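You operate a simulated robot arm through the tools that you are given. There is no shell and no other tool.

Carry out the task below with a simulated two-armed robot. There is one attempt and no reset: what you move stays moved.

Task
Fit the white silencer in VENT and the blue one in PURGE.
Fine: black switch from HAND to off first; to AUTO when both sit, and left there.
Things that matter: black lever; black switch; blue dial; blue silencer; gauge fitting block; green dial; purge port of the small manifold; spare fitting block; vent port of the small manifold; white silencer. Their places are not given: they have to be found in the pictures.

It is judged by the outcome, as a careful person would: the job done as asked, and still so three seconds after it is handed in. It fails if anything else is knocked over, pushed out of place, dropped, spilled or broken.

Robot
Two 6-joint arms with two-finger grippers on one trunk that stands fixed in place. Base frame: the origin is at the foot of the trunk, x ahead of it, y to its left, z up. Readings come in m, degrees, newtons and seconds.
The left shoulder is at [0.07, 0.176, 1.251], the right one opposite. With the tool pointing down near the work surface each hand reaches from about 0.44 to 0.78 m from the base axis, measured 20 degrees to its own side. Payload 2.45 kg a hand.
The tool frame of a hand sits at the grasp point between the pads (the TCP): z along the fingers, y along the line on which they close. The tips reach 0.026 m beyond it. Largest opening 0.096 m; the body of the gripper starts 0.069 m behind the TCP.
Orientation is that of the tool frame in the base frame, as [roll, pitch, yaw] about the fixed x, y, z axes, in that order (R = Rz(yaw) Ry(pitch) Rx(roll)). With the fingers straight down and closing along the base's y, the tool's x points along the base's -x, its y along +y and its z along -z.

Tools
- The arms move only by the tool jog_arm. It takes "left_rows", "right_rows" or both (then of equal length, played together; a hand with none holds still); each is a list of rows, each a list of 2 entries, a list of its own where there are three numbers: the shift along the tool's x, y, z in units of 300 mm (1.0 is 300 mm), then the turn, a rotation vector about the tool's x, y, z in units of 45 degrees (1.0 is 45 degrees). In form: [[[tx, ty, tz], [rx, ry, rz]], ...]. A call has 1 to 20 rows; each row is the pose to reach, as a shift and turn from the pose commanded when the call began, along the tool's axes at that moment. "left_jaw" and "right_jaw" are, for a hand that has rows, the opening, from 0 (shut) to 1 (fully open), set as the call begins (left out, the last holds). A call with a number of a shift or a turn outside -1 to 1 is refused whole. Rows are played at 5 a second. More than 0.05 m and 8.6 degrees between two rows, or a gripper value outside its range, and nothing of the call is played. Where a pose cannot be reached the arm comes as near as it can. A force on the tool above 50 N (or 10 N above the force at the start of the call, whichever is more), or a blocked arm, ends the call early, and 0.2 s more pass. Each finger halts on what it meets, pressing with about 33 N; the grip force reading is that of the motor and also rises with nothing between the fingers. The clock runs only during rows and for 0.2 s after the last one: add rows that repeat a pose to give the fingers time. It gives the time, the measured TCP pose, the force on the tool (base axes), the opening and the grip force at its end, in the units of the frame above (readings bear some noise), with the torque about the TCP (base axes, N m) and any sound that the robot's microphone picked up.
- Cameras (640 x 400 px; columns grow to the right, rows downward): "scene" is now at [0.1241, 0.0504, 1.5633]; the picture's right is [0.56, -0.83, 0.00], its down [-0.53, -0.36, -0.77] and it looks along [0.63, 0.43, -0.64] (base axes); focal length 334 px, centre (320, 200). "left" rides on the left gripper at [0.082, -0.003, -0.098] in its tool frame; the picture's right is [0.04, 1.00, 0.00], its down [-0.73, 0.03, -0.68] and it looks along [-0.68, 0.03, 0.73] (tool axes); focal length 256 px, centre (320, 200). "right" rides on the right gripper at [0.082, 0.003, -0.098] in its tool frame; the picture's right is [-0.04, 1.00, 0.00], its down [-0.73, -0.03, -0.68] and it looks along [-0.68, -0.03, 0.73] (tool axes); focal length 256 px, centre (320, 200).
- capture(camera): a new picture of that camera. No time passes.
- raise_lower(by): slides the trunk up (or, below 0, down) by that many m; the arms and the scene camera ride with it, the base frame stays. It gives what a move gives, with no picture.
- turn_head(pan, tilt): turns the head with the scene camera to pan (to the left, within 86 degrees either way) and tilt (down, from -29 to 69), counted from straight ahead of the robot. It gives what a move gives.
- point_at(camera, pixels): there is no depth. For up to 12 entries [column, row, z] of the newest picture of that camera ("zoom" is the newest enlarged one), the place [x, y] in the base frame at which the ray of that pixel passes the height z, good to about 0.003 m. No time passes.
- zoom(camera, box): a new picture of the part [left, top, right, bottom] of that camera's present view, enlarged. No time passes.
- job_done(): hands the job in; it is judged then, once.

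Open the grippers and draw the arms clear of the work before you hand the job in, unless the task says otherwise.

The tools are called as a command line: name --argument value ..., lists and objects as JSON in quotes. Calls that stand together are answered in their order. jog_arm: Moves the arms, as the interface text tells. Its arguments: {"type":"object","properties":{"left_rows":{"type":"array"},"left_jaw":{"type":"number"},"right_rows":{"type":"array"},"right_jaw":{"type":"number"}},"required":[]} The other tools are called the same way: raise_lower (by) slides the trunk up or down; turn_head (pan, tilt) turns the head that bears the scene camera; capture (camera) takes a picture; point_at (camera, pixels) gives the place at which the rays of pixels pass given heights; zoom (camera, box) takes an enlarged picture of a part of a camera's view; job_done () hands the job in.

At the start:

```text
t: 0.0
left_ee_pos: [0.4466, 0.4634, 1.1654]
left_tool_rot: [180.0, 0.0, -180.0]
left_force: [-0.1, -0.4, 0.2]
left_ft_torque: [0.0, -0.02, 0.03]
left_width: 0.0961
left_grip_force: 0.1
right_ee_pos: [0.645, 0.0227, 1.3115]
right_tool_rot: [179.9, 0.0, -179.9]
right_force: [-0.3, -0.1, 0.8]
right_ft_torque: [0.0, -0.01, 0.06]
right_width: 0.0963
right_grip_force: 0.0
trunk travel left (down, up): [-0.736, 0.104]
head pan, tilt: [34.2, 39.9]
```

scene: 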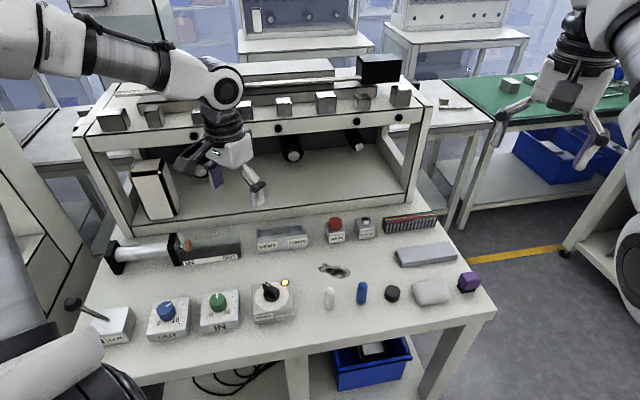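
right: 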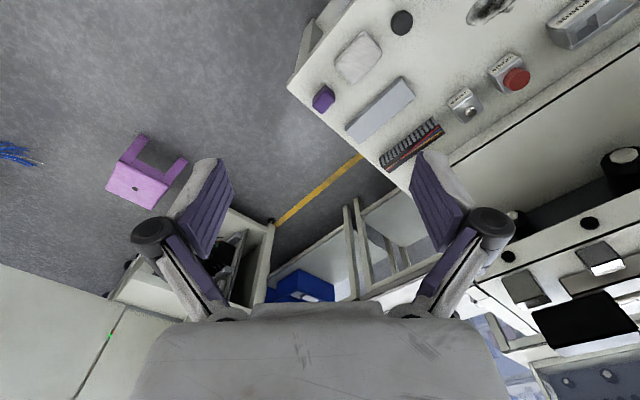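
left: 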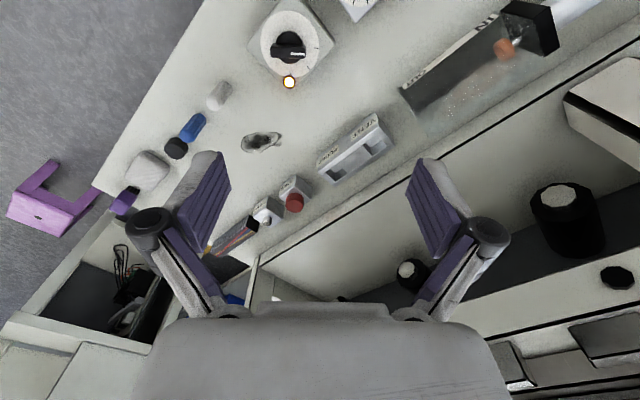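

The scene picture shows a bench with the dials, the black switch near (270,293), silencers near (329,297) and (362,292), and a manifold near (282,240). I zoom in on these for detail.

zoom --camera "scene" --box '[220, 200, 420, 325]'

zoom --camera "scene" --box '[60, 220, 300, 370]'

zoom --camera "left" --box '[160, 0, 400, 150]'

zoom --camera "left" --box '[220, 80, 420, 205]'

```text
3.20 times, centred on (320, 262) of scene
```

zoom: 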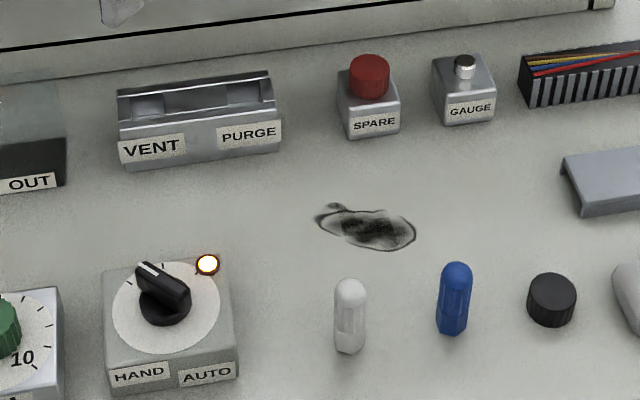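

```text
2.67 times, centred on (180, 295) of scene
```

zoom: 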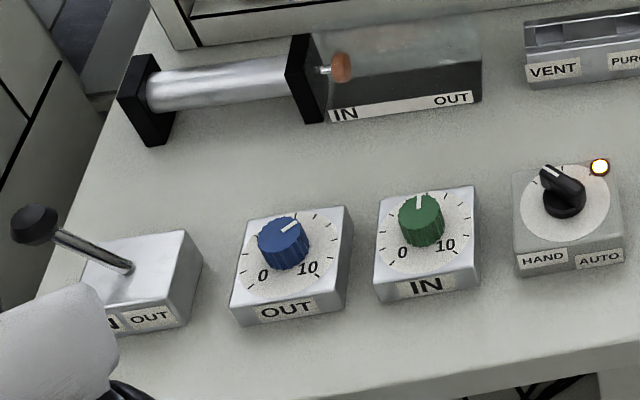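

```text
2.67 times, centred on (280, 75) of left
```

zoom: 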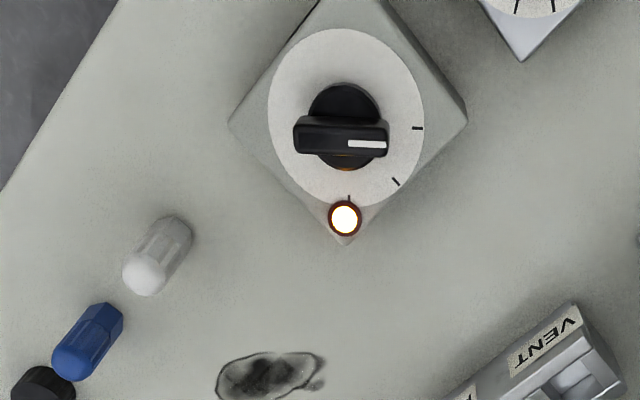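

```text
3.20 times, centred on (320, 142) of left
```

zoom: 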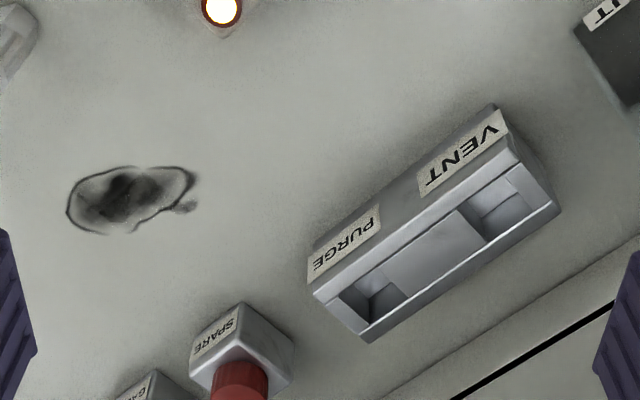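

The stain on the table is visible in both scene (335,271) and left (261,142), so I intersect the rays to get the table height, and likewise for other features.

point_at --camera "scene" --pixels '[[335, 271, 0.78], [335, 271, 0.8], [335, 271, 0.82], [285, 283, 0.82], [285, 283, 0.84], [285, 283, 0.86]]'

point_at --camera "left" --pixels '[[261, 142, 0.78], [261, 142, 0.8], [261, 142, 0.82], [289, 81, 0.82], [289, 81, 0.84], [289, 81, 0.86]]'

```text
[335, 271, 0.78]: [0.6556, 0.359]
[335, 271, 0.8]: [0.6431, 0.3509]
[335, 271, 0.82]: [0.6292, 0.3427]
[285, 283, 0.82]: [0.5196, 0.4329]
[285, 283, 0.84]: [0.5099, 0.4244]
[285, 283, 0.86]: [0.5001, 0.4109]
```

```text
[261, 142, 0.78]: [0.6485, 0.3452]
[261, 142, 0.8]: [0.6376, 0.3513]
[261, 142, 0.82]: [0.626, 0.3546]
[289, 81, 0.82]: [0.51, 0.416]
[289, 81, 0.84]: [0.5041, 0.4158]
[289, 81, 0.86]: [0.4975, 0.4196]
```

The table comes out at z≈0.80. I take a fresh head view tilted further down towards the work to check the layout.

turn_head --pan 36 --tilt 52

capture --camera "scene"

zoom --camera "scene" --box '[200, 100, 440, 250]'

```text
t: 0.7
left_ee_pos: [0.4475, 0.4636, 1.1658]
left_tool_rot: [-180.0, 0.0, -179.9]
left_force: [0.5, -0.6, 0.4]
left_ft_torque: [0.0, 0.0, -0.02]
left_width: 0.0956
left_grip_force: 0.0
right_ee_pos: [0.6443, 0.0229, 1.3115]
right_tool_rot: [180.0, 0.0, 180.0]
right_force: [-0.1, -0.5, -0.8]
right_ft_torque: [-0.01, -0.01, 0.01]
right_width: 0.0959
right_grip_force: 0.0
trunk travel left (down, up): [-0.736, 0.104]
head pan, tilt: [36.0, 52.0]
```

```text
taken
```

scene: 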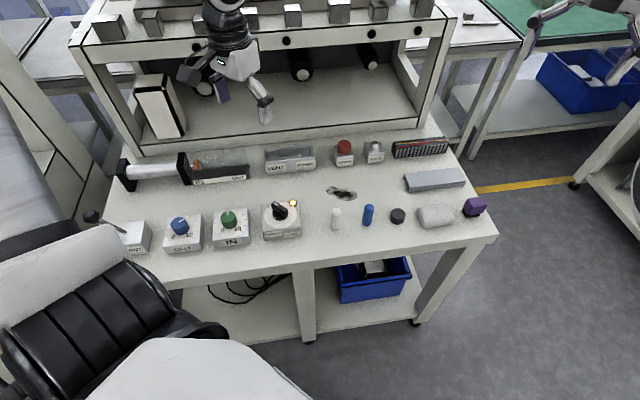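

```text
2.67 times, centred on (320, 175) of scene
```

zoom: 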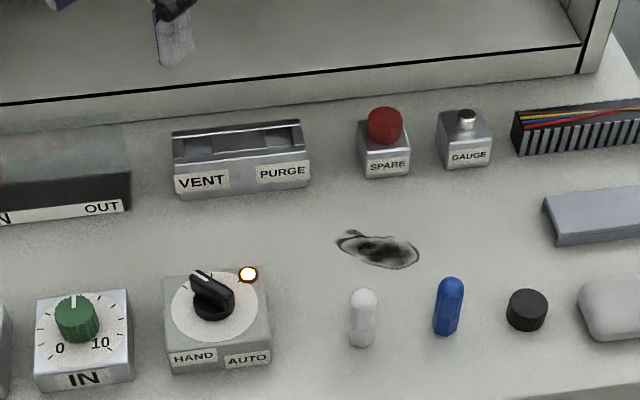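

The silencers stand upright on their bases, at zoom (362,345) and (445,333); the manifold is at zoom (240,160). I get their positions at plausible heights.

point_at --camera "zoom" --pixels '[[362, 342, 0.8], [445, 330, 0.8], [180, 196, 0.8], [308, 184, 0.8], [173, 372, 0.8], [270, 363, 0.8], [363, 174, 0.8], [410, 176, 0.8], [525, 328, 0.8], [212, 302, 0.84], [212, 302, 0.86], [35, 388, 0.8]]'

point_at --camera "left" --pixels '[[225, 87, 0.8], [198, 119, 0.8], [316, 171, 0.8], [376, 114, 0.8], [290, 52, 0.84], [290, 52, 0.86]]'

```text
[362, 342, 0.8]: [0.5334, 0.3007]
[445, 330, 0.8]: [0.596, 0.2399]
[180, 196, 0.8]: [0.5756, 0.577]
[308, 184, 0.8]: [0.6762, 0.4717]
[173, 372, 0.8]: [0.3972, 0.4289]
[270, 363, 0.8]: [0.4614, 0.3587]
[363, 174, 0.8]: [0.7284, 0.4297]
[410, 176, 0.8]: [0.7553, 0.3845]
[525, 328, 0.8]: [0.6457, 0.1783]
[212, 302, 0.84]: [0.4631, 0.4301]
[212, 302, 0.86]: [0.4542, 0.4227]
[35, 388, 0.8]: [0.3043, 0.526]
```

```text
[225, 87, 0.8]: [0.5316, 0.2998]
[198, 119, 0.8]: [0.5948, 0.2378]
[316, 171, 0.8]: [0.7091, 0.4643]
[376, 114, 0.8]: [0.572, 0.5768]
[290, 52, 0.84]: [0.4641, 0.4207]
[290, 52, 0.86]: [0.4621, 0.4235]
```

Everything is laid along a bench direction of about (0.7,-0.7), with the pointer of the black switch at the back-left tick (HAND). I yaw the left hand 45° and lower it to look straight at the manifold with its camera.

jog_arm --left_rows '[[[-0.045, -0.012, 0.088], [0, 0, -0.143]], [[-0.091, -0.024, 0.175], [0, 0, -0.286]], [[-0.136, -0.036, 0.263], [0, 0, -0.429]], [[-0.182, -0.049, 0.35], [0, 0, -0.571]], [[-0.227, -0.061, 0.438], [0, 0, -0.714]], [[-0.273, -0.073, 0.525], [0, 0, -0.857]], [[-0.318, -0.085, 0.613], [0, 0, -1.0]], [[-0.318, -0.085, 0.613], [0, 0, -1.0]]]' --left_jaw 1.0

capture --camera "left"

capture --camera "scene"

```text
t: 2.5
left_ee_pos: [0.543, 0.4388, 0.9816]
left_tool_rot: [180.0, -0.1, -135.0]
left_force: [-0.1, 0.0, 0.5]
left_ft_torque: [0.03, 0.02, 0.03]
left_width: 0.0958
left_grip_force: 0.0
right_ee_pos: [0.6425, 0.0238, 1.3131]
right_tool_rot: [179.8, 0.0, 180.0]
right_force: [-1.0, -0.2, 0.7]
right_ft_torque: [-0.02, 0.02, -0.01]
right_width: 0.0963
right_grip_force: 0.0
trunk travel left (down, up): [-0.736, 0.104]
head pan, tilt: [36.0, 52.0]
```

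```text
taken
```

left: 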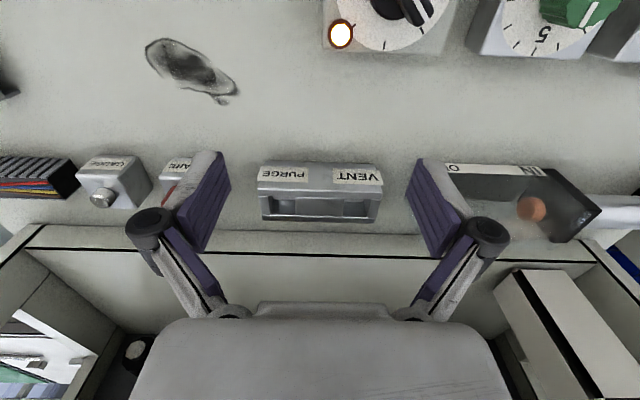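

```text
taken
```

scene: 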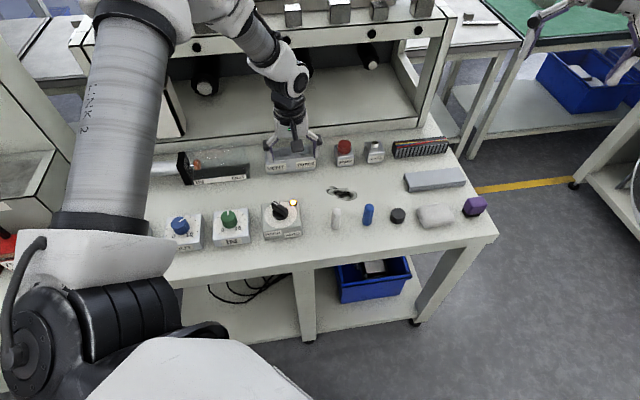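

The manifold shows between the fingers at left-camera (258–383, 160–222). I zoom in on it.

zoom --camera "left" --box '[240, 145, 400, 245]'

zoom --camera "left" --box '[300, 0, 460, 60]'

```text
4.00 times, centred on (320, 195) of left
```

zoom: 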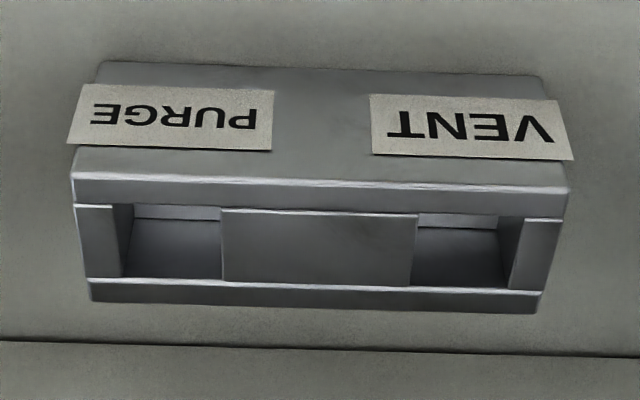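

```text
4.00 times, centred on (380, 30) of left
```

zoom: 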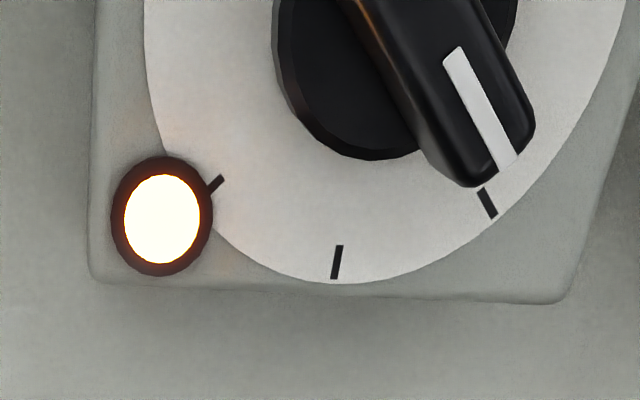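

I re-zoom on the manifold so the pixel rays can be read at several candidate heights (front bottom edge row ~62, top front edge row ~180, pockets rows 205–280).

zoom --camera "left" --box '[240, 145, 400, 245]'

point_at --camera "zoom" --pixels '[[100, 62, 0.8], [545, 75, 0.8], [72, 180, 0.83], [72, 180, 0.85], [568, 190, 0.83], [568, 190, 0.85], [112, 205, 0.84], [222, 209, 0.84], [122, 277, 0.84], [222, 281, 0.84], [415, 214, 0.84], [525, 218, 0.84]]'

point_at --camera "zoom" --pixels '[[410, 285, 0.84], [508, 290, 0.84], [88, 300, 0.84], [540, 312, 0.84], [135, 219, 0.8], [220, 219, 0.8], [135, 219, 0.81], [220, 219, 0.81], [135, 205, 0.8], [220, 206, 0.8]]'

```text
4.00 times, centred on (320, 195) of left
```

zoom: 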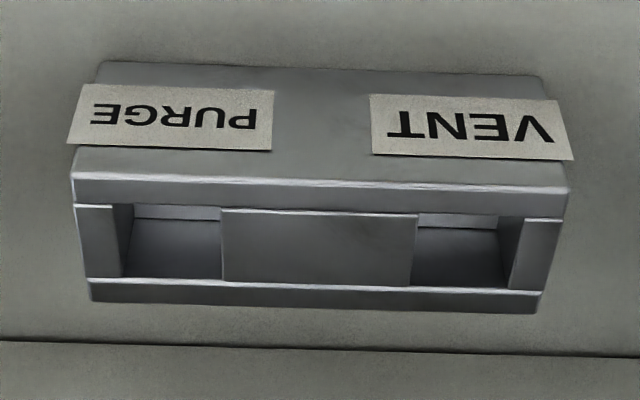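

```text
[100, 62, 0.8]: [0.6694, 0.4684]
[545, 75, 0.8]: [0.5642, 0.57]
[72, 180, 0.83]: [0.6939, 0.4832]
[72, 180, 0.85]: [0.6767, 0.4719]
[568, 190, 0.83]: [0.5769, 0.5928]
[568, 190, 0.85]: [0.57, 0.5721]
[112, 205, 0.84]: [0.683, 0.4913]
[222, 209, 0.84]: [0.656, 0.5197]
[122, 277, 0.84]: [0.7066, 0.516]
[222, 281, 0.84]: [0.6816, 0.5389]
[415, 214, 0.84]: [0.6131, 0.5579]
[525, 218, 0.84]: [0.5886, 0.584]
```

```text
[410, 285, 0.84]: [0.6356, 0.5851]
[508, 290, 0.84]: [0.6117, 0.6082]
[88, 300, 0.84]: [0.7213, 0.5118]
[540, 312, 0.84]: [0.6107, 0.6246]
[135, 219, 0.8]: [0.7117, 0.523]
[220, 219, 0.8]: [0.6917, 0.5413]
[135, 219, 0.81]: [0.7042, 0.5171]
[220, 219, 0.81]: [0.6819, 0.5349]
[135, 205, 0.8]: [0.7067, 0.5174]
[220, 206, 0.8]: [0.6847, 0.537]
```

The manifold is about 0.146 m long and 0.05 m tall with two box-shaped pockets. Before going lower I check where the shelf unit stands behind it, using the post foot at scene (421,128) and deck corner at (455,20).

point_at --camera "scene" --pixels '[[421, 128, 0.8], [136, 160, 0.8], [455, 20, 1.0], [455, 20, 1.05], [455, 20, 1.1], [455, 20, 1.15], [455, 20, 1.2], [70, 45, 1.05], [70, 45, 1.1], [70, 45, 1.15], [70, 45, 1.2]]'

zoom --camera "scene" --box '[60, 0, 480, 200]'

```text
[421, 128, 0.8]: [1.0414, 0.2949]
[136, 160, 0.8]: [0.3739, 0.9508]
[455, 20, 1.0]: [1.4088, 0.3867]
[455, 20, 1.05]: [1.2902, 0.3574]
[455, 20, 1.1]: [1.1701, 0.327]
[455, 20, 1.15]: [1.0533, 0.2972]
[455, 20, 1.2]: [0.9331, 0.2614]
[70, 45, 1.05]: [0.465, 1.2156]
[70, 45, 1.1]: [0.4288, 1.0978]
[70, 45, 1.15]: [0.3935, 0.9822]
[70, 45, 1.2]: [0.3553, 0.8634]
```

```text
1.52 times, centred on (270, 100) of scene
```

zoom: 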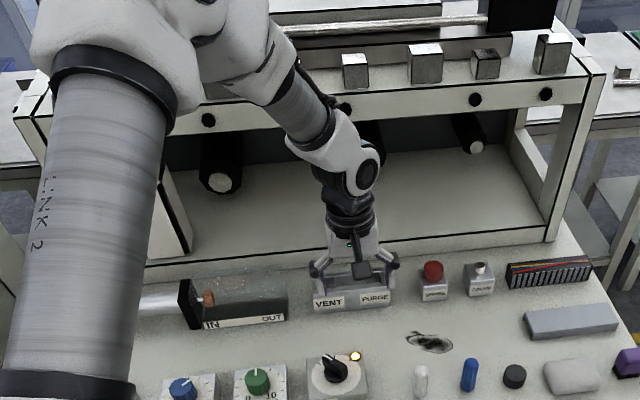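

The shelf's front plane lies about 0.09 m behind the pockets with the deck at z≈1.1–1.15, so there is room. I move 0.096 m forward with a 20° tilt so the camera looks steeply down into the pockets.

jog_arm --left_rows '[[[-0.064, 0, 0.02], [0, 0.089, 0]], [[-0.128, 0, 0.04], [0, 0.178, 0]], [[-0.192, 0, 0.06], [0, 0.267, 0]], [[-0.256, 0, 0.08], [0, 0.356, 0]], [[-0.32, 0, 0.1], [0, 0.444, 0]], [[-0.32, 0, 0.1], [0, 0.444, 0]]]'

capture --camera "left"

zoom --camera "left" --box '[224, 140, 416, 260]'

```text
t: 3.9
left_ee_pos: [0.6096, 0.5056, 0.9525]
left_tool_rot: [-180.0, -20.0, -135.0]
left_force: [0.4, 0.3, -0.5]
left_ft_torque: [0.02, -0.05, 0.03]
left_width: 0.0959
left_grip_force: 0.1
right_ee_pos: [0.6431, 0.0214, 1.3112]
right_tool_rot: [-179.9, 0.0, -180.0]
right_force: [-0.1, 0.4, 0.1]
right_ft_torque: [-0.01, -0.02, 0.0]
right_width: 0.0961
right_grip_force: 0.0
trunk travel left (down, up): [-0.736, 0.104]
head pan, tilt: [36.0, 52.0]
```

```text
taken
```

left: 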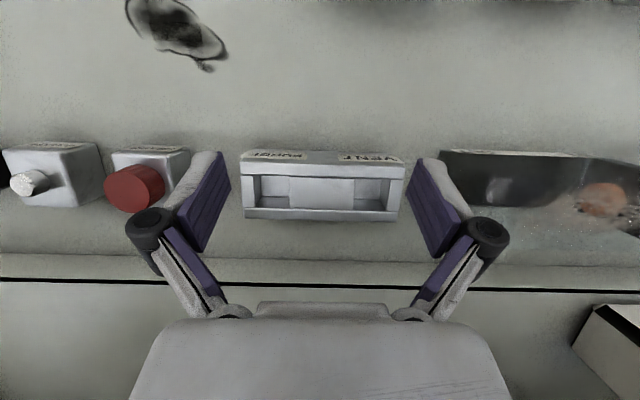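

```text
3.33 times, centred on (320, 200) of left
```

zoom: 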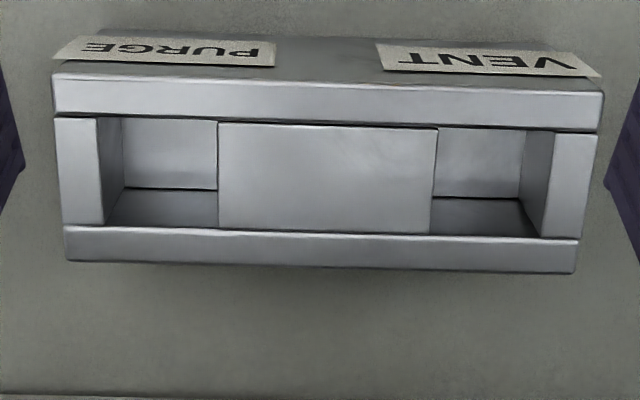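

Now the pockets show clearly: openings PURGE zoom (97–218, 118–227) and VENT zoom (430–553, 130–238), with floors ending at row ~190. I read off their dimensions.

point_at --camera "zoom" --pixels '[[160, 228, 0.85], [160, 190, 0.85], [160, 190, 0.83], [160, 190, 0.81], [160, 190, 0.8], [97, 118, 0.85], [218, 122, 0.85], [103, 226, 0.85], [220, 230, 0.85], [437, 130, 0.85], [553, 132, 0.85], [430, 236, 0.85]]'

point_at --camera "zoom" --pixels '[[540, 238, 0.85], [53, 75, 0.85], [603, 92, 0.85], [66, 262, 0.85], [575, 272, 0.85], [125, 188, 0.81], [218, 190, 0.81], [435, 197, 0.81], [520, 200, 0.81], [480, 198, 0.81], [480, 237, 0.85]]'

```text
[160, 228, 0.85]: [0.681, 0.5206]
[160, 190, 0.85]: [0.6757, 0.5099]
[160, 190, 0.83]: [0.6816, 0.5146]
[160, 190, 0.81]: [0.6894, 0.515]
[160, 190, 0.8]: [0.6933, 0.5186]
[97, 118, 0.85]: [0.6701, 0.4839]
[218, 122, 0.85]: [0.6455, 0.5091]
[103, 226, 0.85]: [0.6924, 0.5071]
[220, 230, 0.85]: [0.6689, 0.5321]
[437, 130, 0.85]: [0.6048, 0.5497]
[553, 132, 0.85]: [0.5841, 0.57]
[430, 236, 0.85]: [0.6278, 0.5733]
```

```text
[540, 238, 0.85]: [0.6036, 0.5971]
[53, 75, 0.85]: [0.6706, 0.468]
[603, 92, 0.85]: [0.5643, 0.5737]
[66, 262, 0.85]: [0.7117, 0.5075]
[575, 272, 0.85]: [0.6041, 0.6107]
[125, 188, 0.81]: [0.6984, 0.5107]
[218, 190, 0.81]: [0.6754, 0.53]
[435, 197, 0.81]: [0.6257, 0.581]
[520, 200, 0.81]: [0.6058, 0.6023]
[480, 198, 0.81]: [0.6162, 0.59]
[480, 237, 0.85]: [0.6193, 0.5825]
```

The pockets measure about 0.034 x 0.033 m and 0.035 m deep (floor z≈0.815, top z≈0.85), with VENT centre ≈(0.605,0.572) and PURGE ≈(0.669,0.508). Next I draw back over the black switch with the camera looking straight down to measure its knob.

jog_arm --left_rows '[[[0.092, 0.027, 0.01], [0, 0.085, 0]], [[0.185, 0.054, 0.02], [0, 0.17, 0]], [[0.277, 0.081, 0.03], [0, 0.255, 0]], [[0.37, 0.109, 0.04], [0, 0.34, 0]], [[0.462, 0.136, 0.05], [0, 0.426, 0]], [[0.555, 0.163, 0.06], [0, 0.511, 0]], [[0.555, 0.163, 0.06], [0, 0.511, 0]]]'

capture --camera "left"

zoom --camera "left" --box '[224, 140, 416, 260]'

```text
t: 5.5
left_ee_pos: [0.4612, 0.4266, 0.9915]
left_tool_rot: [-180.0, -43.1, -135.0]
left_force: [-0.4, 0.3, -0.4]
left_ft_torque: [0.01, 0.02, -0.03]
left_width: 0.0959
left_grip_force: 0.1
right_ee_pos: [0.6444, 0.0222, 1.3113]
right_tool_rot: [179.9, 0.0, 180.0]
right_force: [0.4, -0.7, 0.1]
right_ft_torque: [-0.02, 0.0, 0.02]
right_width: 0.0958
right_grip_force: 0.1
trunk travel left (down, up): [-0.736, 0.104]
head pan, tilt: [36.0, 52.0]
```

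```text
taken
```

left: 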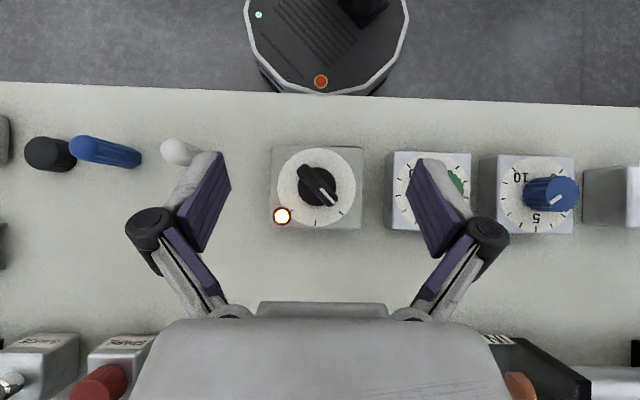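

```text
3.33 times, centred on (320, 200) of left
```

zoom: 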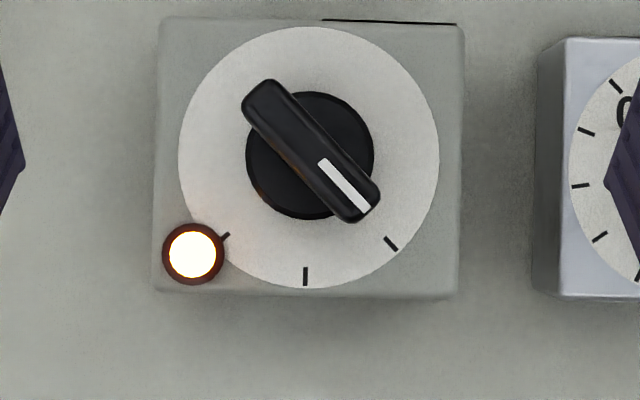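

The picture from straight above shows the knob bar from zoom (265,95) to (360,210), ticks HAND (391,244), off (305,276), AUTO (226,237). I compare with the scene view to get the bar's height.

zoom --camera "scene" --box '[240, 180, 336, 240]'

point_at --camera "left" --pixels '[[333, 203, 0.86], [333, 203, 0.88], [333, 203, 0.9], [302, 167, 0.86], [302, 167, 0.88], [302, 167, 0.9], [317, 187, 0.85], [317, 187, 0.88], [272, 146, 0.845], [362, 229, 0.845]]'

```text
6.67 times, centred on (288, 210) of scene
```

zoom: 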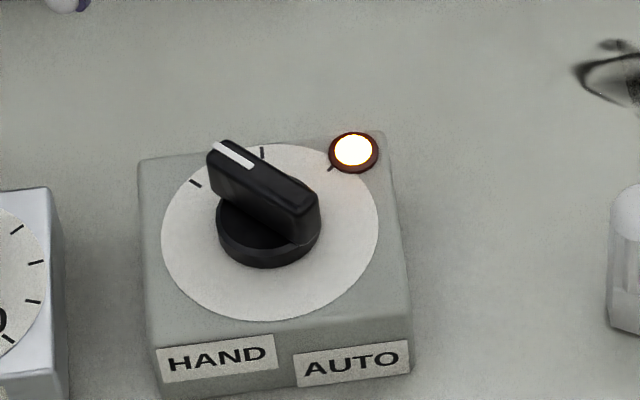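

```text
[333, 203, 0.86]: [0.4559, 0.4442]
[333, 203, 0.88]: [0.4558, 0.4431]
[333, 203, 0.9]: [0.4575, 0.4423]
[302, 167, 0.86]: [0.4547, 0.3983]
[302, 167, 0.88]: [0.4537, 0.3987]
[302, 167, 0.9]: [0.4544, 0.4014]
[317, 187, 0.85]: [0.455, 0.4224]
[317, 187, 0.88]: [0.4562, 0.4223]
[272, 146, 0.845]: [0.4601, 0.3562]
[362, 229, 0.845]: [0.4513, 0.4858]
```

I now read the scene rays of the bar ends at zoom (217,146) and (312,205) to find the bar's top height.

point_at --camera "zoom" --pixels '[[217, 148, 0.86], [217, 148, 0.88], [217, 148, 0.9], [310, 205, 0.86], [310, 205, 0.88], [310, 205, 0.9], [262, 268, 0.85], [298, 240, 0.86], [298, 240, 0.87], [145, 165, 0.845], [380, 135, 0.845], [400, 315, 0.845]]'

```text
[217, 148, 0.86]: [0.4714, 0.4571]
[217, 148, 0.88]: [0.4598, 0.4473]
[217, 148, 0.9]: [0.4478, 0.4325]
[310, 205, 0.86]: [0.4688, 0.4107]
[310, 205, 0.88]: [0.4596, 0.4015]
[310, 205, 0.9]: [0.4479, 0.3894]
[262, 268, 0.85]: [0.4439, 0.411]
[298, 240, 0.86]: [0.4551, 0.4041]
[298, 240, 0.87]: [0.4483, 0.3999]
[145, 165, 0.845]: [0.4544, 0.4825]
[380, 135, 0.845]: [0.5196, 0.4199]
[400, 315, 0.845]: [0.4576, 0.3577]
```

The bar top is at z≈0.885, bar about 45 x 13 mm, knob axis ≈(0.455,0.422). I bring the hand upright over the knob first.

jog_arm --left_rows '[[[0.006, 0, 0], [0, -0.16, 0]], [[0.013, 0.001, -0.001], [0, -0.32, 0]], [[0.019, 0.002, -0.001], [0, -0.48, 0]], [[0.025, 0.002, -0.002], [0, -0.64, 0]], [[0.032, 0.003, -0.002], [0, -0.8, 0]], [[0.038, 0.003, -0.003], [0, -0.958, 0]], [[0.038, 0.003, -0.003], [0, -0.958, 0]]]'

```text
t: 7.1
left_ee_pos: [0.4551, 0.4206, 0.9999]
left_tool_rot: [-180.0, 0.2, -135.0]
left_force: [-0.3, -0.5, -0.3]
left_ft_torque: [0.0, -0.01, -0.02]
left_width: 0.0963
left_grip_force: 0.0
right_ee_pos: [0.6442, 0.0246, 1.3116]
right_tool_rot: [-180.0, 0.0, 180.0]
right_force: [-0.3, 0.0, 0.0]
right_ft_torque: [0.03, 0.02, 0.01]
right_width: 0.096
right_grip_force: 0.0
trunk travel left (down, up): [-0.736, 0.104]
head pan, tilt: [36.0, 52.0]
```

The hand is upright at (0.455,0.4206,1.0). I yaw it 45° so the fingers close across the bar (along base x), narrow the jaws and descend to z≈0.94.

jog_arm --left_rows '[[[0, 0, 0.033], [0, 0, -0.167]], [[0, 0, 0.067], [0, 0, -0.333]], [[-0.001, 0.001, 0.1], [0, 0, -0.5]], [[-0.002, 0.002, 0.133], [0, 0, -0.667]], [[-0.003, 0.003, 0.167], [0, 0, -0.833]], [[-0.003, 0.003, 0.2], [0, 0, -1.0]], [[-0.003, 0.003, 0.2], [0, 0, -1.0]]]' --left_jaw 0.5

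capture --camera "left"

zoom --camera "scene" --box '[220, 140, 348, 220]'

```text
t: 8.7
left_ee_pos: [0.4541, 0.4228, 0.9403]
left_tool_rot: [-179.9, 0.0, -89.9]
left_force: [0.1, -0.2, -0.3]
left_ft_torque: [0.0, 0.01, 0.03]
left_width: 0.048
left_grip_force: 0.1
right_ee_pos: [0.6442, 0.0226, 1.3111]
right_tool_rot: [-180.0, 0.1, -180.0]
right_force: [-0.2, -1.3, 0.7]
right_ft_torque: [0.0, 0.01, -0.01]
right_width: 0.096
right_grip_force: 0.1
trunk travel left (down, up): [-0.736, 0.104]
head pan, tilt: [36.0, 52.0]
```

```text
taken
```

left: 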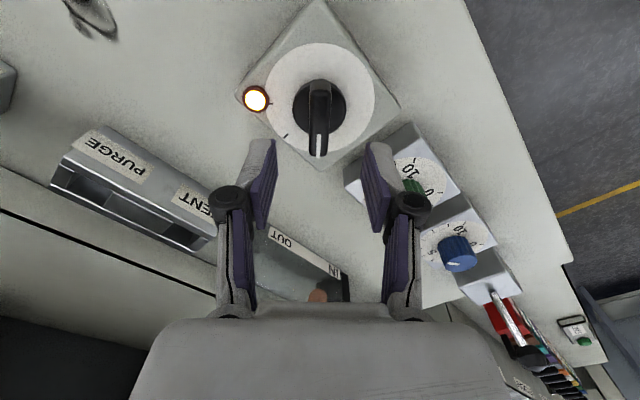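

```text
5.00 times, centred on (284, 180) of scene
```

zoom: 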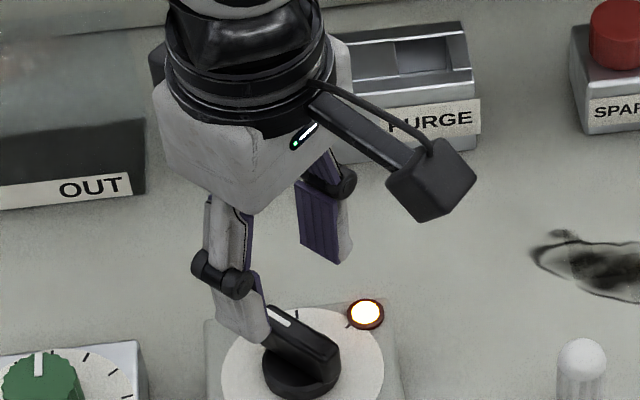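

The bar is seen end-on at left columns 310–330, centred between the fingers. I zoom to check centring along the bar.

zoom --camera "left" --box '[256, 60, 384, 140]'

point_at --camera "left" --pixels '[[319, 156, 0.885], [320, 94, 0.885], [320, 97, 0.847], [320, 45, 0.847], [320, 157, 0.847]]'

```text
5.00 times, centred on (320, 100) of left
```

zoom: 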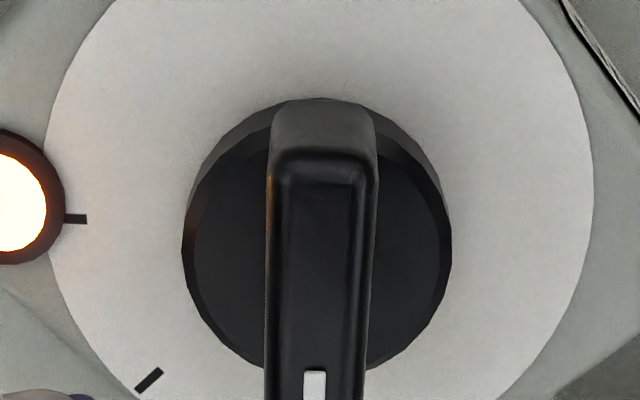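

```text
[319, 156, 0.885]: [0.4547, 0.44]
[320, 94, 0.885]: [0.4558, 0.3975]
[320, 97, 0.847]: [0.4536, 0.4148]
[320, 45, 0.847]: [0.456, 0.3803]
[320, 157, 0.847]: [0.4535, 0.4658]
```

I check the knob's disc centre (zoom ≈(317,243), z≈0.862) since the turn must be about its axis.

point_at --camera "zoom" --pixels '[[317, 100, 0.855], [317, 115, 0.862], [317, 243, 0.862], [182, 243, 0.862], [451, 243, 0.862], [317, 160, 0.885]]'

point_at --camera "left" --pixels '[[318, 42, 0.847], [317, 168, 0.847], [266, 95, 0.847], [376, 95, 0.847], [318, 158, 0.88], [318, 158, 0.885]]'

```text
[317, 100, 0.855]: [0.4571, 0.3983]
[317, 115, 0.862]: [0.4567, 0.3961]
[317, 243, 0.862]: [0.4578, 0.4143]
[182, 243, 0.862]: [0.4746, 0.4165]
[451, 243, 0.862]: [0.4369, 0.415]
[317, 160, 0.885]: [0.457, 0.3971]
```

```text
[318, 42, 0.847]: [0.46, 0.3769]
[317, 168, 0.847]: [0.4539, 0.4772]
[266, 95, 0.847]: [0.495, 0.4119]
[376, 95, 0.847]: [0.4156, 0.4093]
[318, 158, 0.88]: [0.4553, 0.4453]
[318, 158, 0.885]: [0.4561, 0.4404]
```

The knob axis averages to about (0.4555,0.4195). I descend to z≈0.891 so the fingertips (26 mm beyond) stop just above the disc, straddling the bar.

jog_arm --left_rows '[[[0.009, -0.003, 0.04], [0, 0, 0]], [[0.009, -0.003, 0.08], [0, 0, 0]], [[0.009, -0.003, 0.12], [0, 0, 0]], [[0.009, -0.003, 0.145], [0, 0, 0]], [[0.009, -0.003, 0.164], [0, 0, 0]], [[0.009, -0.003, 0.164], [0, 0, 0]]]' --left_jaw 0.5

capture --camera "left"

zoom --camera "scene" --box '[236, 160, 332, 220]'

```text
t: 10.1
left_ee_pos: [0.456, 0.4195, 0.8905]
left_tool_rot: [-179.8, 0.1, -90.0]
left_force: [-0.1, -0.1, -0.1]
left_ft_torque: [-0.01, -0.01, 0.02]
left_width: 0.0482
left_grip_force: 0.2
right_ee_pos: [0.6445, 0.0228, 1.3101]
right_tool_rot: [180.0, 0.0, 180.0]
right_force: [0.6, 0.4, 0.0]
right_ft_torque: [-0.02, 0.01, 0.04]
right_width: 0.0962
right_grip_force: 0.1
trunk travel left (down, up): [-0.736, 0.104]
head pan, tilt: [36.0, 52.0]
```

```text
taken
```

left: 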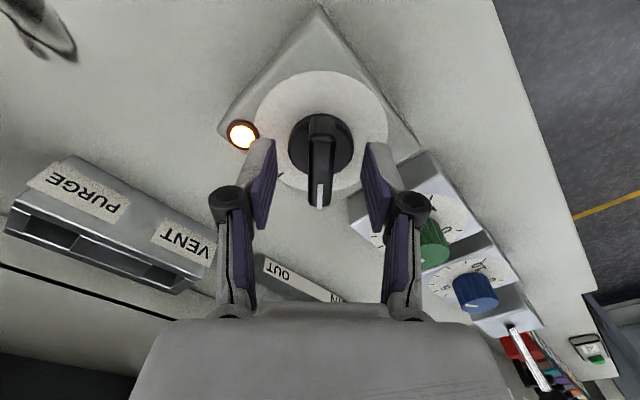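

```text
6.67 times, centred on (284, 190) of scene
```

zoom: 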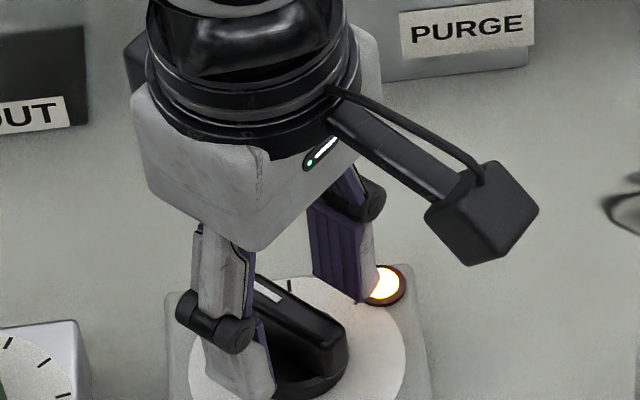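

The fingers straddle the bar without contact. I double check the knob centre in this closer view before closing.

zoom --camera "left" --box '[240, 100, 400, 220]'

point_at --camera "left" --pixels '[[319, 206, 0.885], [320, 142, 0.885], [320, 115, 0.855], [319, 186, 0.8905], [257, 110, 0.847], [387, 110, 0.847], [320, 71, 0.847]]'

```text
3.33 times, centred on (320, 160) of left
```

zoom: 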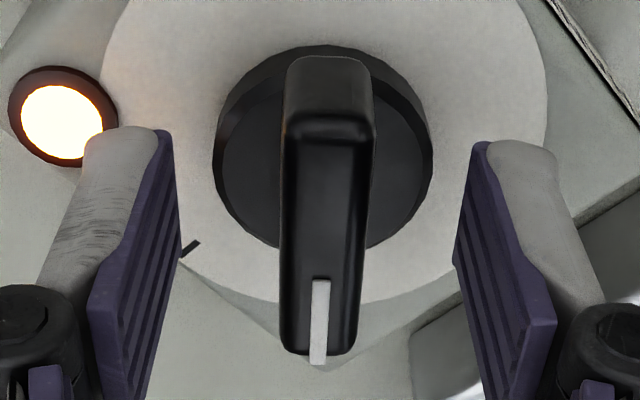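

```text
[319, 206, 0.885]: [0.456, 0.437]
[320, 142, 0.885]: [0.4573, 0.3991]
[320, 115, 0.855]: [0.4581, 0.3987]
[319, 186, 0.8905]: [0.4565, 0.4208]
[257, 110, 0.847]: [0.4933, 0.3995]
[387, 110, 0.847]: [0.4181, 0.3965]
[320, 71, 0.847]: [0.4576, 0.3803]
```

The bar centre reads ≈(0.456,0.418) against TCP (0.456,0.4195), which is close enough. I close the fingers on the bar while holding position.

jog_arm --left_rows '[[[0.003, 0, 0], [0, 0, 0]], [[0.003, 0, 0], [0, 0, 0]], [[0.003, 0, 0], [0, 0, 0]]]' --left_jaw 0.0

zoom --camera "left" --box '[240, 100, 400, 220]'

```text
t: 10.9
left_ee_pos: [0.4552, 0.4192, 0.8901]
left_tool_rot: [-179.9, 0.1, -90.0]
left_force: [-2.5, 3.9, 0.0]
left_ft_torque: [1.33, 0.1, -0.04]
left_width: 0.0139
left_grip_force: 40.2
right_ee_pos: [0.6432, 0.0229, 1.313]
right_tool_rot: [-180.0, 0.0, -179.8]
right_force: [0.7, -0.1, -0.6]
right_ft_torque: [-0.01, 0.05, 0.01]
right_width: 0.0962
right_grip_force: 0.0
trunk travel left (down, up): [-0.736, 0.104]
head pan, tilt: [36.0, 52.0]
```

```text
3.33 times, centred on (320, 160) of left
```

zoom: 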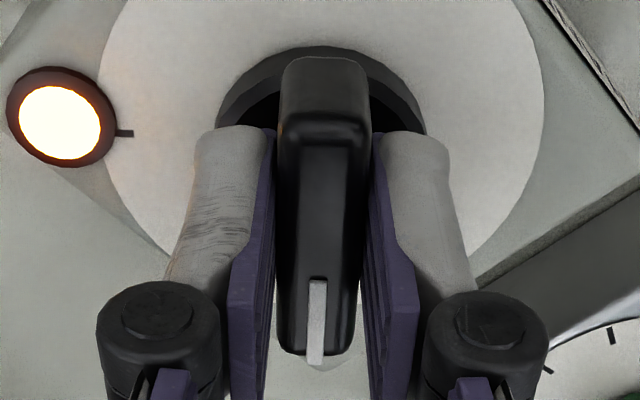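

The bar is held (width 13.9 mm). I turn 45° clockwise (seen from above) from HAND to off.

jog_arm --left_rows '[[[0.003, 0, 0], [0, 0, 0.125]], [[0.003, 0, 0], [0, 0, 0.25]], [[0.003, 0, 0], [0, 0, 0.375]], [[0.003, 0, 0], [0, 0, 0.5]], [[0.003, 0, 0], [0, 0, 0.625]], [[0.003, 0, 0], [0, 0, 0.75]], [[0.003, 0, 0], [0, 0, 0.875]], [[0.003, 0, 0], [0, 0, 1.0]], [[0.003, 0, 0], [0, 0, 1.0]]]'

capture --camera "left"

zoom --camera "left" --box '[240, 60, 400, 220]'

zoom --camera "scene" --box '[236, 160, 332, 250]'

```text
t: 12.9
left_ee_pos: [0.4547, 0.4203, 0.8905]
left_tool_rot: [-179.9, 0.1, -135.0]
left_force: [-9.8, 20.5, 6.0]
left_ft_torque: [0.02, 0.8, 0.01]
left_width: 0.0139
left_grip_force: 40.2
right_ee_pos: [0.6415, 0.0251, 1.3124]
right_tool_rot: [-179.9, 0.0, -179.8]
right_force: [0.4, 0.7, 0.0]
right_ft_torque: [0.0, -0.02, -0.03]
right_width: 0.0959
right_grip_force: 0.0
trunk travel left (down, up): [-0.736, 0.104]
head pan, tilt: [36.0, 52.0]
```

```text
taken
```

left: 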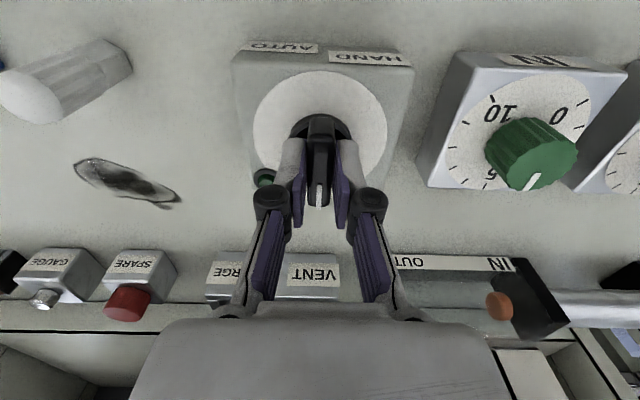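

```text
2.50 times, centred on (320, 140) of left
```

zoom: 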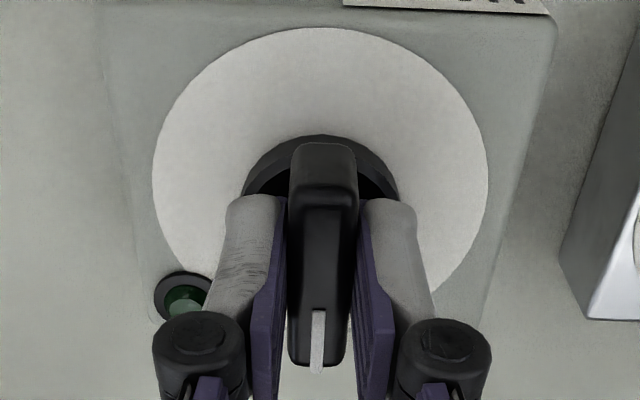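

```text
4.44 times, centred on (284, 205) of scene
```

zoom: 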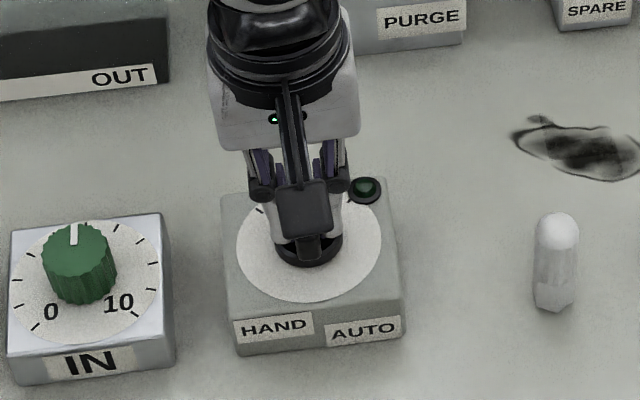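

The lamp went dark and the bar points straight back at the off tick; the tool feels ~22 N towards -e1, so the axis is slightly to that side. I ease 2 mm that way before releasing.

jog_arm --left_rows '[[[0, 0.004, 0], [0, 0, 0]], [[0, 0.008, 0], [0, 0, 0]], [[0, 0.008, 0], [0, 0, 0]]]'

```text
t: 13.7
left_ee_pos: [0.4545, 0.4204, 0.8897]
left_tool_rot: [180.0, 0.2, -135.0]
left_force: [-5.3, 6.1, 2.0]
left_ft_torque: [-0.38, 0.53, 0.04]
left_width: 0.0141
left_grip_force: 41.2
right_ee_pos: [0.6435, 0.0229, 1.3111]
right_tool_rot: [-179.9, 0.0, 180.0]
right_force: [0.1, -0.4, 1.0]
right_ft_torque: [0.02, -0.04, -0.05]
right_width: 0.0958
right_grip_force: 0.1
trunk travel left (down, up): [-0.736, 0.104]
head pan, tilt: [36.0, 52.0]
```

The force dropped to ~8 N; the axis is thus near (0.455,0.421). I open the jaws to ~38 mm and then rise straight up.

jog_arm --left_rows '[[[0, 0.01, 0], [0, 0, 0]], [[0, 0.01, 0], [0, 0, 0]], [[0, 0.01, 0], [0, 0, 0]]]' --left_jaw 0.4

jog_arm --left_rows '[[[0, 0, -0.06], [0, 0, 0]], [[0, 0, -0.15], [0, 0, 0]], [[0, 0, -0.25], [0, 0, 0]], [[0, 0, -0.35], [0, 0, 0]], [[0, 0, -0.35], [0, 0, 0]]]'

capture --camera "left"

zoom --camera "scene" --box '[236, 160, 348, 250]'

```text
t: 14.5
left_ee_pos: [0.4536, 0.4218, 0.8913]
left_tool_rot: [-179.9, 0.1, -135.1]
left_force: [0.1, 1.1, -0.4]
left_ft_torque: [0.01, 0.0, 0.02]
left_width: 0.0383
left_grip_force: 0.0
right_ee_pos: [0.6447, 0.0214, 1.3119]
right_tool_rot: [-180.0, 0.0, -180.0]
right_force: [-0.8, -0.1, 0.2]
right_ft_torque: [0.02, 0.01, 0.03]
right_width: 0.0963
right_grip_force: 0.1
trunk travel left (down, up): [-0.736, 0.104]
head pan, tilt: [36.0, 52.0]
```

```text
t: 15.7
left_ee_pos: [0.4524, 0.4224, 0.9966]
left_tool_rot: [-180.0, 0.1, -134.9]
left_force: [-0.3, -0.1, 1.1]
left_ft_torque: [0.01, -0.02, 0.01]
left_width: 0.0382
left_grip_force: 0.1
right_ee_pos: [0.6445, 0.0234, 1.3116]
right_tool_rot: [-180.0, 0.1, 180.0]
right_force: [-0.1, 0.0, 0.1]
right_ft_torque: [0.03, 0.0, 0.0]
right_width: 0.096
right_grip_force: 0.2
trunk travel left (down, up): [-0.736, 0.104]
head pan, tilt: [36.0, 52.0]
```

```text
taken
```

left: 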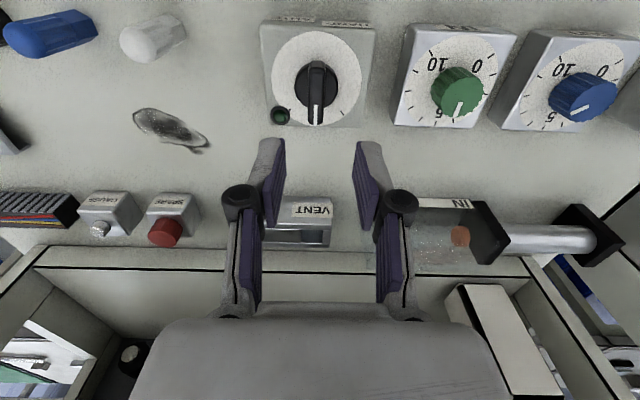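

```text
4.44 times, centred on (292, 205) of scene
```

zoom: 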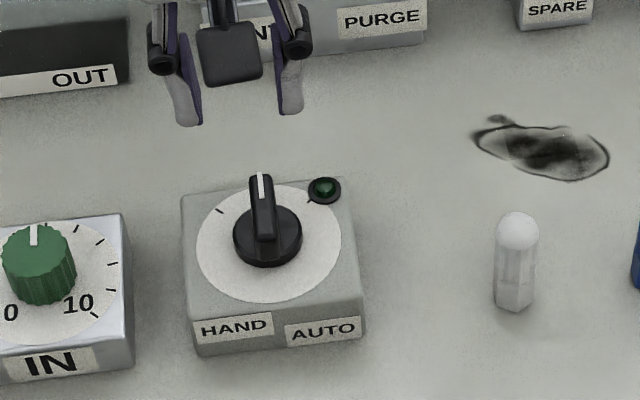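

The switch is off: the bar points to the middle tick and the lamp is dark. Next I go over the white silencer with the camera looking straight down to fix its position and size.

jog_arm --left_rows '[[[0.016, -0.08, 0], [0, 0.159, 0]], [[0.032, -0.16, 0], [0, 0.318, 0]], [[0.048, -0.24, 0], [0, 0.477, 0]], [[0.064, -0.32, 0], [0, 0.636, 0]], [[0.08, -0.4, 0], [0, 0.795, 0]], [[0.095, -0.48, 0], [0, 0.955, 0]], [[0.095, -0.48, 0], [0, 0.955, 0]]]' --left_jaw 1.0

capture --camera "left"

zoom --camera "left" --box '[240, 150, 400, 250]'

zoom --camera "scene" --box '[312, 180, 408, 240]'

```text
t: 17.3
left_ee_pos: [0.5341, 0.2996, 0.9978]
left_tool_rot: [180.0, -42.9, -135.0]
left_force: [-0.7, 1.0, 0.3]
left_ft_torque: [0.02, 0.0, 0.02]
left_width: 0.0959
left_grip_force: 0.0
right_ee_pos: [0.6439, 0.0229, 1.3115]
right_tool_rot: [180.0, -0.1, -179.9]
right_force: [-0.1, -0.8, -0.1]
right_ft_torque: [-0.01, 0.0, 0.03]
right_width: 0.096
right_grip_force: 0.1
trunk travel left (down, up): [-0.736, 0.104]
head pan, tilt: [36.0, 52.0]
```

```text
taken
```

left: 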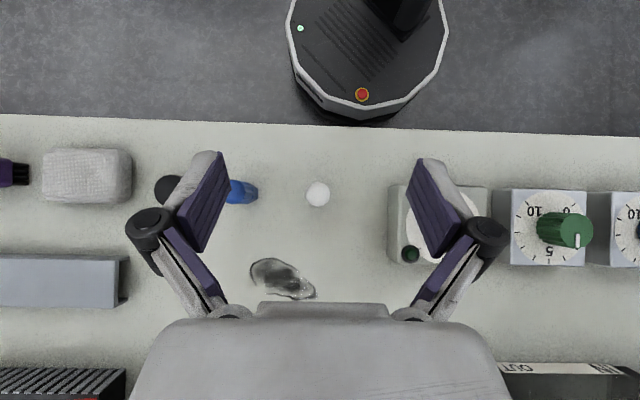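

```text
4.00 times, centred on (320, 200) of left
```

zoom: 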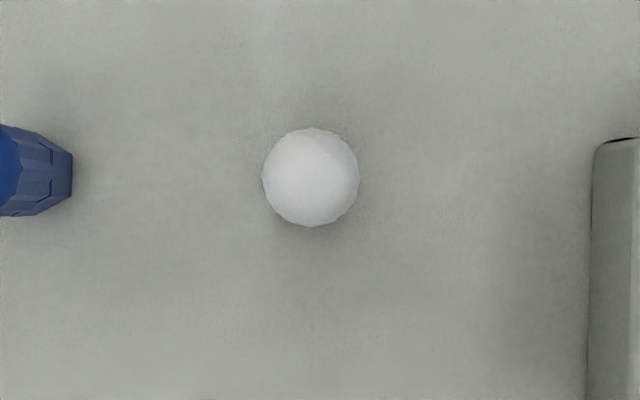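

```text
6.67 times, centred on (360, 210) of scene
```

zoom: 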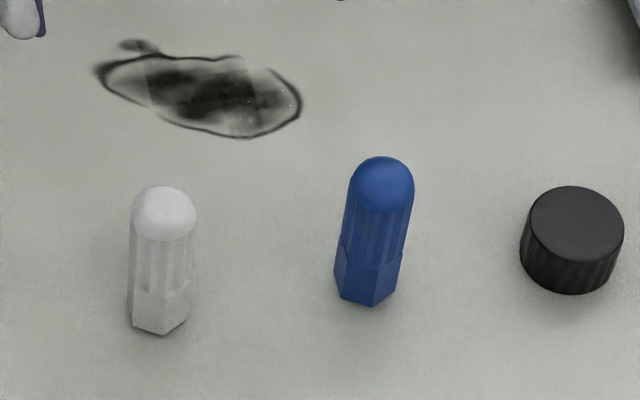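

The white silencer appears as a round dome at left zoom (311,177), ≈26 mm across, base hexagonal. I compute its centre and the heights from the scene rays (white top (164,186), foot (155,333); blue top (383,157), foot (368,305)).

point_at --camera "left" --pixels '[[317.8, 194.3, 0.84], [317.8, 194.3, 0.86], [305.5, 194.3, 0.86], [330, 194.3, 0.86], [317.8, 206.5, 0.86], [317.8, 182, 0.86]]'

point_at --camera "zoom" --pixels '[[164, 186, 0.86], [164, 186, 0.87], [164, 186, 0.88], [155, 333, 0.8], [189, 318, 0.8], [130, 322, 0.8], [383, 157, 0.86], [383, 157, 0.87], [383, 157, 0.88], [368, 305, 0.8], [400, 288, 0.8], [335, 292, 0.8]]'

```text
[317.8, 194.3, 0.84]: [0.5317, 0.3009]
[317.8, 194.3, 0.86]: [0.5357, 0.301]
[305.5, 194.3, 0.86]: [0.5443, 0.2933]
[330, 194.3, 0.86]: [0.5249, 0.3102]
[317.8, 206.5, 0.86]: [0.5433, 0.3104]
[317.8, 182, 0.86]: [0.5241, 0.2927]
```

```text
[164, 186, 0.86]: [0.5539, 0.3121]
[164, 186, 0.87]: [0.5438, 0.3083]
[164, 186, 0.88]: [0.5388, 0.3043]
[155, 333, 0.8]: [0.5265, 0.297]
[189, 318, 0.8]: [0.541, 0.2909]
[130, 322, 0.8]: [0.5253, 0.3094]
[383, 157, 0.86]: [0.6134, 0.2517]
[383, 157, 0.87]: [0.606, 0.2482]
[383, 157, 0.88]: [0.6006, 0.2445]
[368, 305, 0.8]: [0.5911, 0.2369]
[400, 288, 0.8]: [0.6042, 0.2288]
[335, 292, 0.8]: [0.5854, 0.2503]
```

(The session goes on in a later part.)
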